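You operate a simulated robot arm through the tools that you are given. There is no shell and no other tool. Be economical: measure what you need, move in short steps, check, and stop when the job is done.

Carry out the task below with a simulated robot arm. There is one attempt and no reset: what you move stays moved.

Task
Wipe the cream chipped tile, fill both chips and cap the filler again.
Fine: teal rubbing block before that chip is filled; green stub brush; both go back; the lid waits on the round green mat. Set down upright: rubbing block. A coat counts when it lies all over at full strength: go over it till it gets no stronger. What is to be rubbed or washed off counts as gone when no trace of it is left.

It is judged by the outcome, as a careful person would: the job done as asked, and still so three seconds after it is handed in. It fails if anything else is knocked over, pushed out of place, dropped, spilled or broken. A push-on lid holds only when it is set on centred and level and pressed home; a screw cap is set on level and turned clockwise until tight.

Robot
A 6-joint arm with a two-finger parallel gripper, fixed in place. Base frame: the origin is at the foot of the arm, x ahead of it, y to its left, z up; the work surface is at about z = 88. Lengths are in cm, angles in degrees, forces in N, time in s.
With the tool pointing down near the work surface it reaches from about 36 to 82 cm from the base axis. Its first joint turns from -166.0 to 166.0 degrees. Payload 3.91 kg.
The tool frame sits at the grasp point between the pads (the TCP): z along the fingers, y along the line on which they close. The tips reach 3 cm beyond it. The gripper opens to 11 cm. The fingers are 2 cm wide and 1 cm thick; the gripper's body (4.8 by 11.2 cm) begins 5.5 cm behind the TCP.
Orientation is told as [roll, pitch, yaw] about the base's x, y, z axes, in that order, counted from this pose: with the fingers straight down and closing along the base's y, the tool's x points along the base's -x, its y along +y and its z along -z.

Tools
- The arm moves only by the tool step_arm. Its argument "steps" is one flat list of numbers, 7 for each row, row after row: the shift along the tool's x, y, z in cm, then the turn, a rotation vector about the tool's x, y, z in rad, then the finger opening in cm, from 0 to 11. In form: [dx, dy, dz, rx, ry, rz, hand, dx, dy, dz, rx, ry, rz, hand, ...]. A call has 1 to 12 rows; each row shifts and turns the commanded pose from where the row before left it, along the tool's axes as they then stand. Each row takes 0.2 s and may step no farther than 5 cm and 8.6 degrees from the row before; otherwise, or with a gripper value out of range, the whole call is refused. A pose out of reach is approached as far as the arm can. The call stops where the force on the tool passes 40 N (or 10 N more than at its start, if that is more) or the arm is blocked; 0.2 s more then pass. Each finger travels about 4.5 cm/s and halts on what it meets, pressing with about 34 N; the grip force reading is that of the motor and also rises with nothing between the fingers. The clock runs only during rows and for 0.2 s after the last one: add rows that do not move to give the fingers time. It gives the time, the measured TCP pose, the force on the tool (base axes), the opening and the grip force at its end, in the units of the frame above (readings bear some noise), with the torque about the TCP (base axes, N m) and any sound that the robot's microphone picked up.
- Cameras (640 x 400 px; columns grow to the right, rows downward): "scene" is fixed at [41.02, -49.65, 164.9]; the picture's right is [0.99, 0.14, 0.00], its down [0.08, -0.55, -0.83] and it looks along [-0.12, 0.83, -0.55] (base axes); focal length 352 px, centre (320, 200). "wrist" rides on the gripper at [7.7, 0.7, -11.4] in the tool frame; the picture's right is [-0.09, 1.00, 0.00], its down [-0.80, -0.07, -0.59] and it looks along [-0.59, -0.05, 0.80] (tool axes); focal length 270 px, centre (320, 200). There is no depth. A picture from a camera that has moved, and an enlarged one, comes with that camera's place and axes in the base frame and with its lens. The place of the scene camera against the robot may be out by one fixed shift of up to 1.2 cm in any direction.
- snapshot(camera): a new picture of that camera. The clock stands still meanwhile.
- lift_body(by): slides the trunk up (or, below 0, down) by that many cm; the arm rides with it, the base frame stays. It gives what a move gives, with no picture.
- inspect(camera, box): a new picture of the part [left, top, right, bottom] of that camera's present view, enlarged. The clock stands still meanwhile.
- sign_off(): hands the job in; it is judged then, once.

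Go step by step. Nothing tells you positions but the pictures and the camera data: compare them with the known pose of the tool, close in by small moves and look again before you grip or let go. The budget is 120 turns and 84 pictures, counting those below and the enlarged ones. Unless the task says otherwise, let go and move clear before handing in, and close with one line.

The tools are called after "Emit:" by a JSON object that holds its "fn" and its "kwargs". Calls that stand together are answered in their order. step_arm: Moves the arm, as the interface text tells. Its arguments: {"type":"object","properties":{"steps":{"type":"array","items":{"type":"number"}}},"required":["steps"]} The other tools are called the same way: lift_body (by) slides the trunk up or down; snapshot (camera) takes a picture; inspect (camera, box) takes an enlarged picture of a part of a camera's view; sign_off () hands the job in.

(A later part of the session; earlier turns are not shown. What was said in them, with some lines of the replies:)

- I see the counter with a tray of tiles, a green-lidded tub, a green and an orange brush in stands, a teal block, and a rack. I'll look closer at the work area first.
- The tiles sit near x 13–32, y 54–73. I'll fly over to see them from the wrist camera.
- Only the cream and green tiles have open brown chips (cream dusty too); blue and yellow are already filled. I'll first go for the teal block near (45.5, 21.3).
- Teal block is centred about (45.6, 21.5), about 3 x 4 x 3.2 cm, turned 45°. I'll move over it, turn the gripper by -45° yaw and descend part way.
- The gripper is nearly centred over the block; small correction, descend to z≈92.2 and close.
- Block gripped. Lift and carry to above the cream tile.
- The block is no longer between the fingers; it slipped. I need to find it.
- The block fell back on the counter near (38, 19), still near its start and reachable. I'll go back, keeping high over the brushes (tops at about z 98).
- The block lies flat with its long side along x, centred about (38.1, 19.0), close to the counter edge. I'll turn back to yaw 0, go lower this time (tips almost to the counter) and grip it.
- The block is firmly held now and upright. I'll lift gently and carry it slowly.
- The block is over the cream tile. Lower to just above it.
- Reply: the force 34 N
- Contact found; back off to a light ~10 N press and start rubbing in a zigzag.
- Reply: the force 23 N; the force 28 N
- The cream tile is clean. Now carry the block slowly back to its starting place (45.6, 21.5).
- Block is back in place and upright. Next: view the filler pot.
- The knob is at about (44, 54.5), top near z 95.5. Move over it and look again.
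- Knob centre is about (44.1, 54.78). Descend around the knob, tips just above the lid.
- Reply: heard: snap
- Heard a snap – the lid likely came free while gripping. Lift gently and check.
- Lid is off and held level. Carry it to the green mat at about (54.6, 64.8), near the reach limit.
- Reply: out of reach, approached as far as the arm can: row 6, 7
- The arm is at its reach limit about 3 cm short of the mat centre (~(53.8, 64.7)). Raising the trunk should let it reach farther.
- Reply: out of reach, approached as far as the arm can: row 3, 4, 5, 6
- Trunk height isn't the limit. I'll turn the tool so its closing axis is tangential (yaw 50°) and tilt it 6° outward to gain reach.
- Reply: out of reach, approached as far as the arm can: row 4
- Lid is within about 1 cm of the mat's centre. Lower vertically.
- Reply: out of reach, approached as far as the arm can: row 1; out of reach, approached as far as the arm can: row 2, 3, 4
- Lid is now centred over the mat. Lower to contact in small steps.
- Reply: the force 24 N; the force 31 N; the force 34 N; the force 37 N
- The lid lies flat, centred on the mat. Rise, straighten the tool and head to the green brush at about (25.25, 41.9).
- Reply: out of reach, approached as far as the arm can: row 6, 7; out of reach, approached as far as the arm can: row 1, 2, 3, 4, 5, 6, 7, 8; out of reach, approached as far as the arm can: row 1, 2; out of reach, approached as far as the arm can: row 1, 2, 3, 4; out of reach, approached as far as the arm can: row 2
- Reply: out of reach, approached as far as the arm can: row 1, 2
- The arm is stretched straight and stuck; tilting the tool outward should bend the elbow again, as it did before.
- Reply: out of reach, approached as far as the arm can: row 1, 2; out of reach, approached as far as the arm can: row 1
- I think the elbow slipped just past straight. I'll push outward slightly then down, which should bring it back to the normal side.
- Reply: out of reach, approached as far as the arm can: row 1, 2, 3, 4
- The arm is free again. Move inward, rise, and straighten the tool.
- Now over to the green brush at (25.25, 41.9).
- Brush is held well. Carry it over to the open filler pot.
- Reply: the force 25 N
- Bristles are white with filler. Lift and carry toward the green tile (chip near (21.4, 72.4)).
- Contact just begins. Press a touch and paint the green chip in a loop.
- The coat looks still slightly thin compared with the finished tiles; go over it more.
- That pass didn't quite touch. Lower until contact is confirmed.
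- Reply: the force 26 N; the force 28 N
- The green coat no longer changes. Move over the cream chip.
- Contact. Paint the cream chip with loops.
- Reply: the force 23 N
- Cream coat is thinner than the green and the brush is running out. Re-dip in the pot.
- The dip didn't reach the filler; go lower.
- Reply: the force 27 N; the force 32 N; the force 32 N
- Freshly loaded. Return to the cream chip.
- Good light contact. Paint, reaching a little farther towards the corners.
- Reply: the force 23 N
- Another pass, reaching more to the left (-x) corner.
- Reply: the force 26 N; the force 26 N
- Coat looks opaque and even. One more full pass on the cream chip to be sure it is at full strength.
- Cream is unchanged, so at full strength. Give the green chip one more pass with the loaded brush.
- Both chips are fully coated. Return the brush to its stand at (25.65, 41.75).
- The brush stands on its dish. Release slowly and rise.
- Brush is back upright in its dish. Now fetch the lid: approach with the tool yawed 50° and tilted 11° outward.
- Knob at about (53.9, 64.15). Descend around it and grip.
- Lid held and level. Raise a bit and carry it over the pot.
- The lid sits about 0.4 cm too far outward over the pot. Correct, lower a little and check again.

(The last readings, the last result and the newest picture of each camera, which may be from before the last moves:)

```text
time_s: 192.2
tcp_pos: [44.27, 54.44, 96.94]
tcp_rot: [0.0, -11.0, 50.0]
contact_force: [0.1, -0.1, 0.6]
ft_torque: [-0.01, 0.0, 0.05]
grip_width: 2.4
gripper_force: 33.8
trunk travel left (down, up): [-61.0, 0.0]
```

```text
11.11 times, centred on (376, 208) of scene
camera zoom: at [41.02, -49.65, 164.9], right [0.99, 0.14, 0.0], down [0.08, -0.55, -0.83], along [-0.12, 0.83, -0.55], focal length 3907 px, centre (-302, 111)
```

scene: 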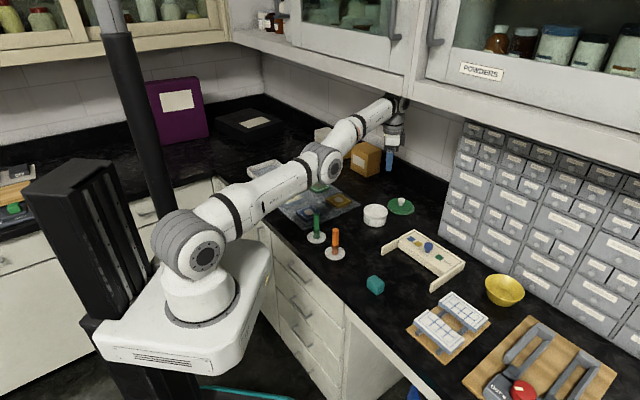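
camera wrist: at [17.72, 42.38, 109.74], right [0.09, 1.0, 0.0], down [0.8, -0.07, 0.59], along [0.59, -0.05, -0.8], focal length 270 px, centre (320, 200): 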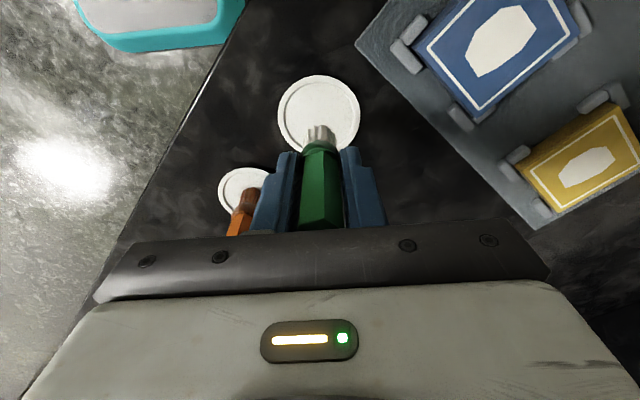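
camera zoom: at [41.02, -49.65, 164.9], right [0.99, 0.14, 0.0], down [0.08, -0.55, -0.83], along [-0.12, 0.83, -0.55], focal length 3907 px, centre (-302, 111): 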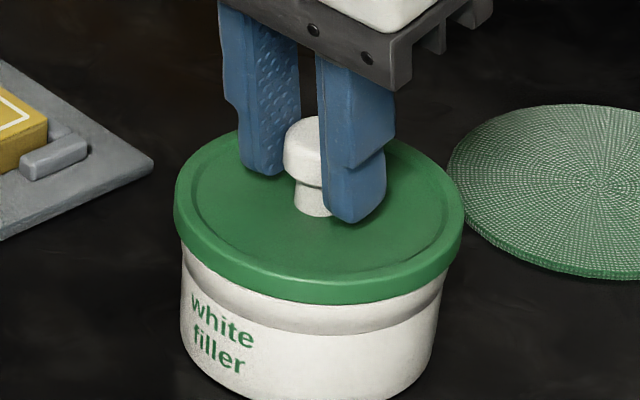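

Emit:
{"fn": "inspect", "kwargs": {"camera": "wrist", "box": [220, 40, 420, 200]}}

```text
2.50 times, centred on (320, 120) of wrist
camera zoom: at [37.41, 47.26, 106.66], right [-0.71, 0.71, 0.02], down [0.49, 0.47, 0.74], along [0.51, 0.53, -0.68], focal length 676 px, centre (320, 400)
```

zoom: 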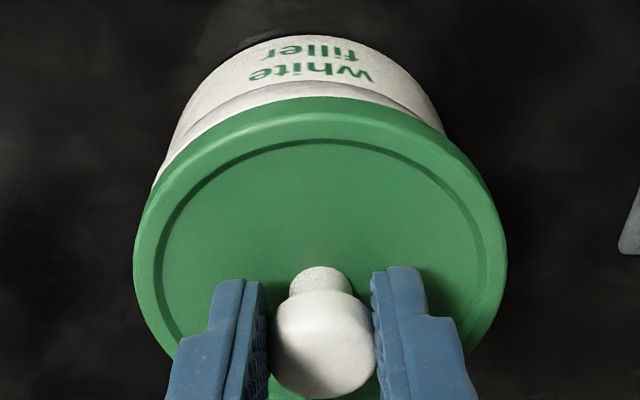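

Radial alignment is good; shift 0.15 cm tangentially, then lower in small steps.

Emit:
{"fn": "step_arm", "kwargs": {"steps": [0, -0.15, 0, 0, 0, 0, 0, 0.06, 0, 0.3, 0, 0, 0, 0, 0.04, 0, 0.2, 0, 0, 0, 0, 0, 0, 0, 0, 0, 0, 0]}}

Emit:
{"fn": "step_arm", "kwargs": {"steps": [0.04, 0, 0.2, 0, 0, 0, 0, 0, 0, 0, 0, 0, 0, 0]}}

Emit:
{"fn": "step_arm", "kwargs": {"steps": [0.04, 0, 0.2, 0, 0, 0, 0, 0, 0, 0, 0, 0, 0, 0]}}

```text
time_s: 193.2
tcp_pos: [44.25, 54.27, 96.75]
tcp_rot: [0.1, -11.3, 50.0]
contact_force: [-2.0, 0.5, 20.4]
ft_torque: [-0.34, 0.33, -0.01]
grip_width: 2.37
gripper_force: 34.4
trunk travel left (down, up): [-61.0, 0.0]
```

```text
time_s: 193.8
tcp_pos: [44.36, 54.23, 96.69]
tcp_rot: [0.0, -11.5, 50.0]
contact_force: [2.6, 6.3, 32.3]
ft_torque: [-0.12, 0.15, -0.01]
grip_width: 2.42
gripper_force: 34.1
trunk travel left (down, up): [-61.0, 0.0]
```

```text
time_s: 194.4
tcp_pos: [44.26, 54.01, 96.03]
tcp_rot: [0.0, -10.9, 50.1]
contact_force: [0.0, 2.6, 15.2]
ft_torque: [0.36, -0.25, 0.0]
grip_width: 2.4
gripper_force: 34.1
trunk travel left (down, up): [-61.0, 0.0]
heard: snap
```

A snap was heard as it dropped in. Press a little more and check.

Emit:
{"fn": "step_arm", "kwargs": {"steps": [0.03, 0, 0.15, 0, 0, 0, 0, 0, 0, 0, 0, 0, 0, 0]}}

Emit:
{"fn": "inspect", "kwargs": {"camera": "scene", "box": [352, 190, 400, 226]}}

```text
time_s: 195.0
tcp_pos: [44.17, 54.02, 95.9]
tcp_rot: [0.0, -11.0, 50.0]
contact_force: [-5.0, -3.9, 15.5]
ft_torque: [-0.1, 0.14, 0.04]
grip_width: 2.39
gripper_force: 34.2
trunk travel left (down, up): [-61.0, 0.0]
```

```text
11.11 times, centred on (376, 208) of scene
camera zoom: at [41.02, -49.65, 164.9], right [0.99, 0.14, 0.0], down [0.08, -0.55, -0.83], along [-0.12, 0.83, -0.55], focal length 3907 px, centre (-302, 111)
```

zoom: 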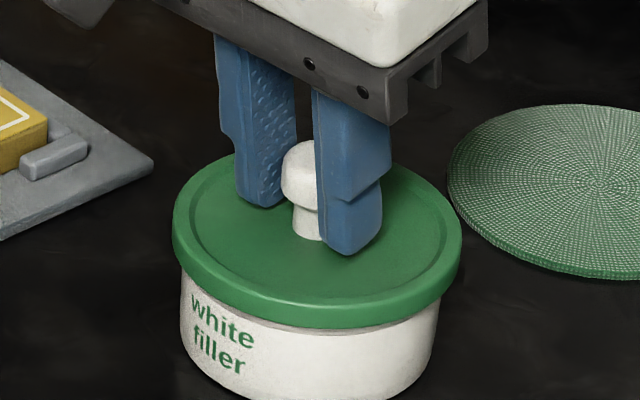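

The lid is seated exactly as it was at the start, level and centred. Release gently.

Emit:
{"fn": "step_arm", "kwargs": {"steps": [0, 0, 0, 0, 0, 0, 2.5, 0, 0, 0, 0, 0, 0, 2.8, 0, 0, 0, 0, 0, 0, 3.4, 0, 0, 0, 0, 0, 0, 4.2, 0, 0, 0, 0, 0, 0, 5, 0, 0, 0, 0, 0, 0, 5.5]}}

```text
time_s: 196.4
tcp_pos: [44.34, 54.1, 95.98]
tcp_rot: [0.0, -10.9, 50.1]
contact_force: [0.2, -0.7, 0.9]
ft_torque: [0.03, 0.01, 0.03]
grip_width: 5.47
gripper_force: 0.1
trunk travel left (down, up): [-61.0, 0.0]
```

Emit:
{"fn": "step_arm", "kwargs": {"steps": [-0.2, 0, -1, 0, 0, 0, 5.5, -0.58, 0, -3, 0, 0, 0, 5.5, -0.78, 0, -4, 0, 0, 0, 5.5, 1.5, 0, -2, 0, 0.096, 0, 5.5, 2.5, 0, 0, 0, 0.096, 0, 5.5, 3, 0, -1, 0, 0, 0, 5.5, 3, 0, 0, 0, 0, 0, 5.5, 3, 0, 0, 0, 0, 0, 5.5, 0, 0, 0, 0, 0, 0, 5.5]}}

Emit:
{"fn": "snapshot", "kwargs": {"camera": "scene"}}

Emit:
{"fn": "inspect", "kwargs": {"camera": "scene", "box": [350, 185, 400, 226]}}

```text
time_s: 198.4
tcp_pos: [35.91, 43.76, 106.34]
tcp_rot: [-0.1, 0.0, 50.0]
contact_force: [-0.4, 0.0, 0.3]
ft_torque: [0.01, 0.0, -0.02]
grip_width: 5.52
gripper_force: 0.1
trunk travel left (down, up): [-61.0, 0.0]
```

```text
2 pictures are left
```

scene: 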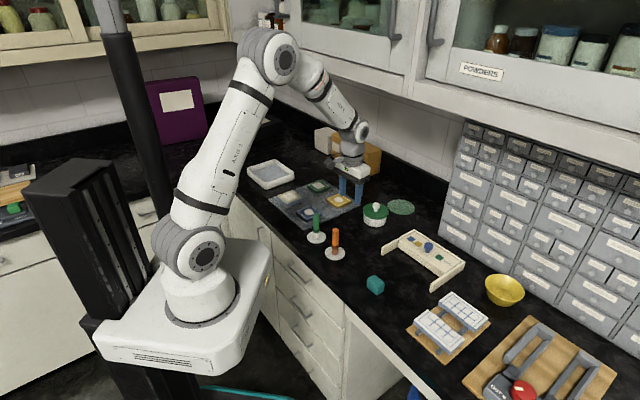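

```text
9.76 times, centred on (375, 206) of scene
camera zoom: at [41.02, -49.65, 164.9], right [0.99, 0.14, 0.0], down [0.08, -0.55, -0.83], along [-0.12, 0.83, -0.55], focal length 3431 px, centre (-217, 146)
```

zoom: 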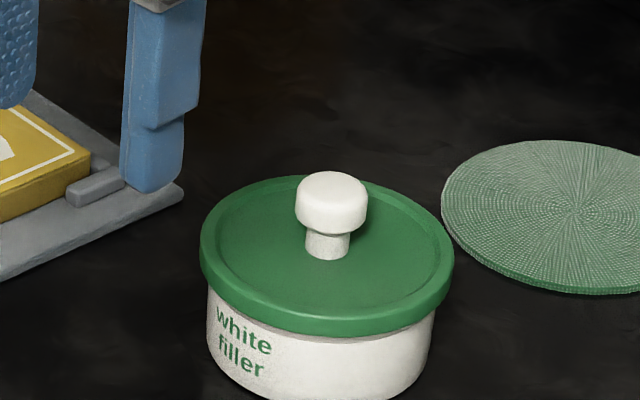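

The lid is on level and centred, the block and brush are back in their places, and the arm is clear. I'm handing in.

Emit:
{"fn": "sign_off", "kwargs": {}}

```text
The job is handed in.
```

I wiped the cream tile, filled both chips (cream and green) to a full coat, and pressed the filler lid back on until it snapped. The teal block stands upright and the green brush is in its dish, both where they started. On the first lift the block slipped from the gripper onto the counter; I picked it up from there and carried on. The filler also spread somewhat past the edges of both chips.
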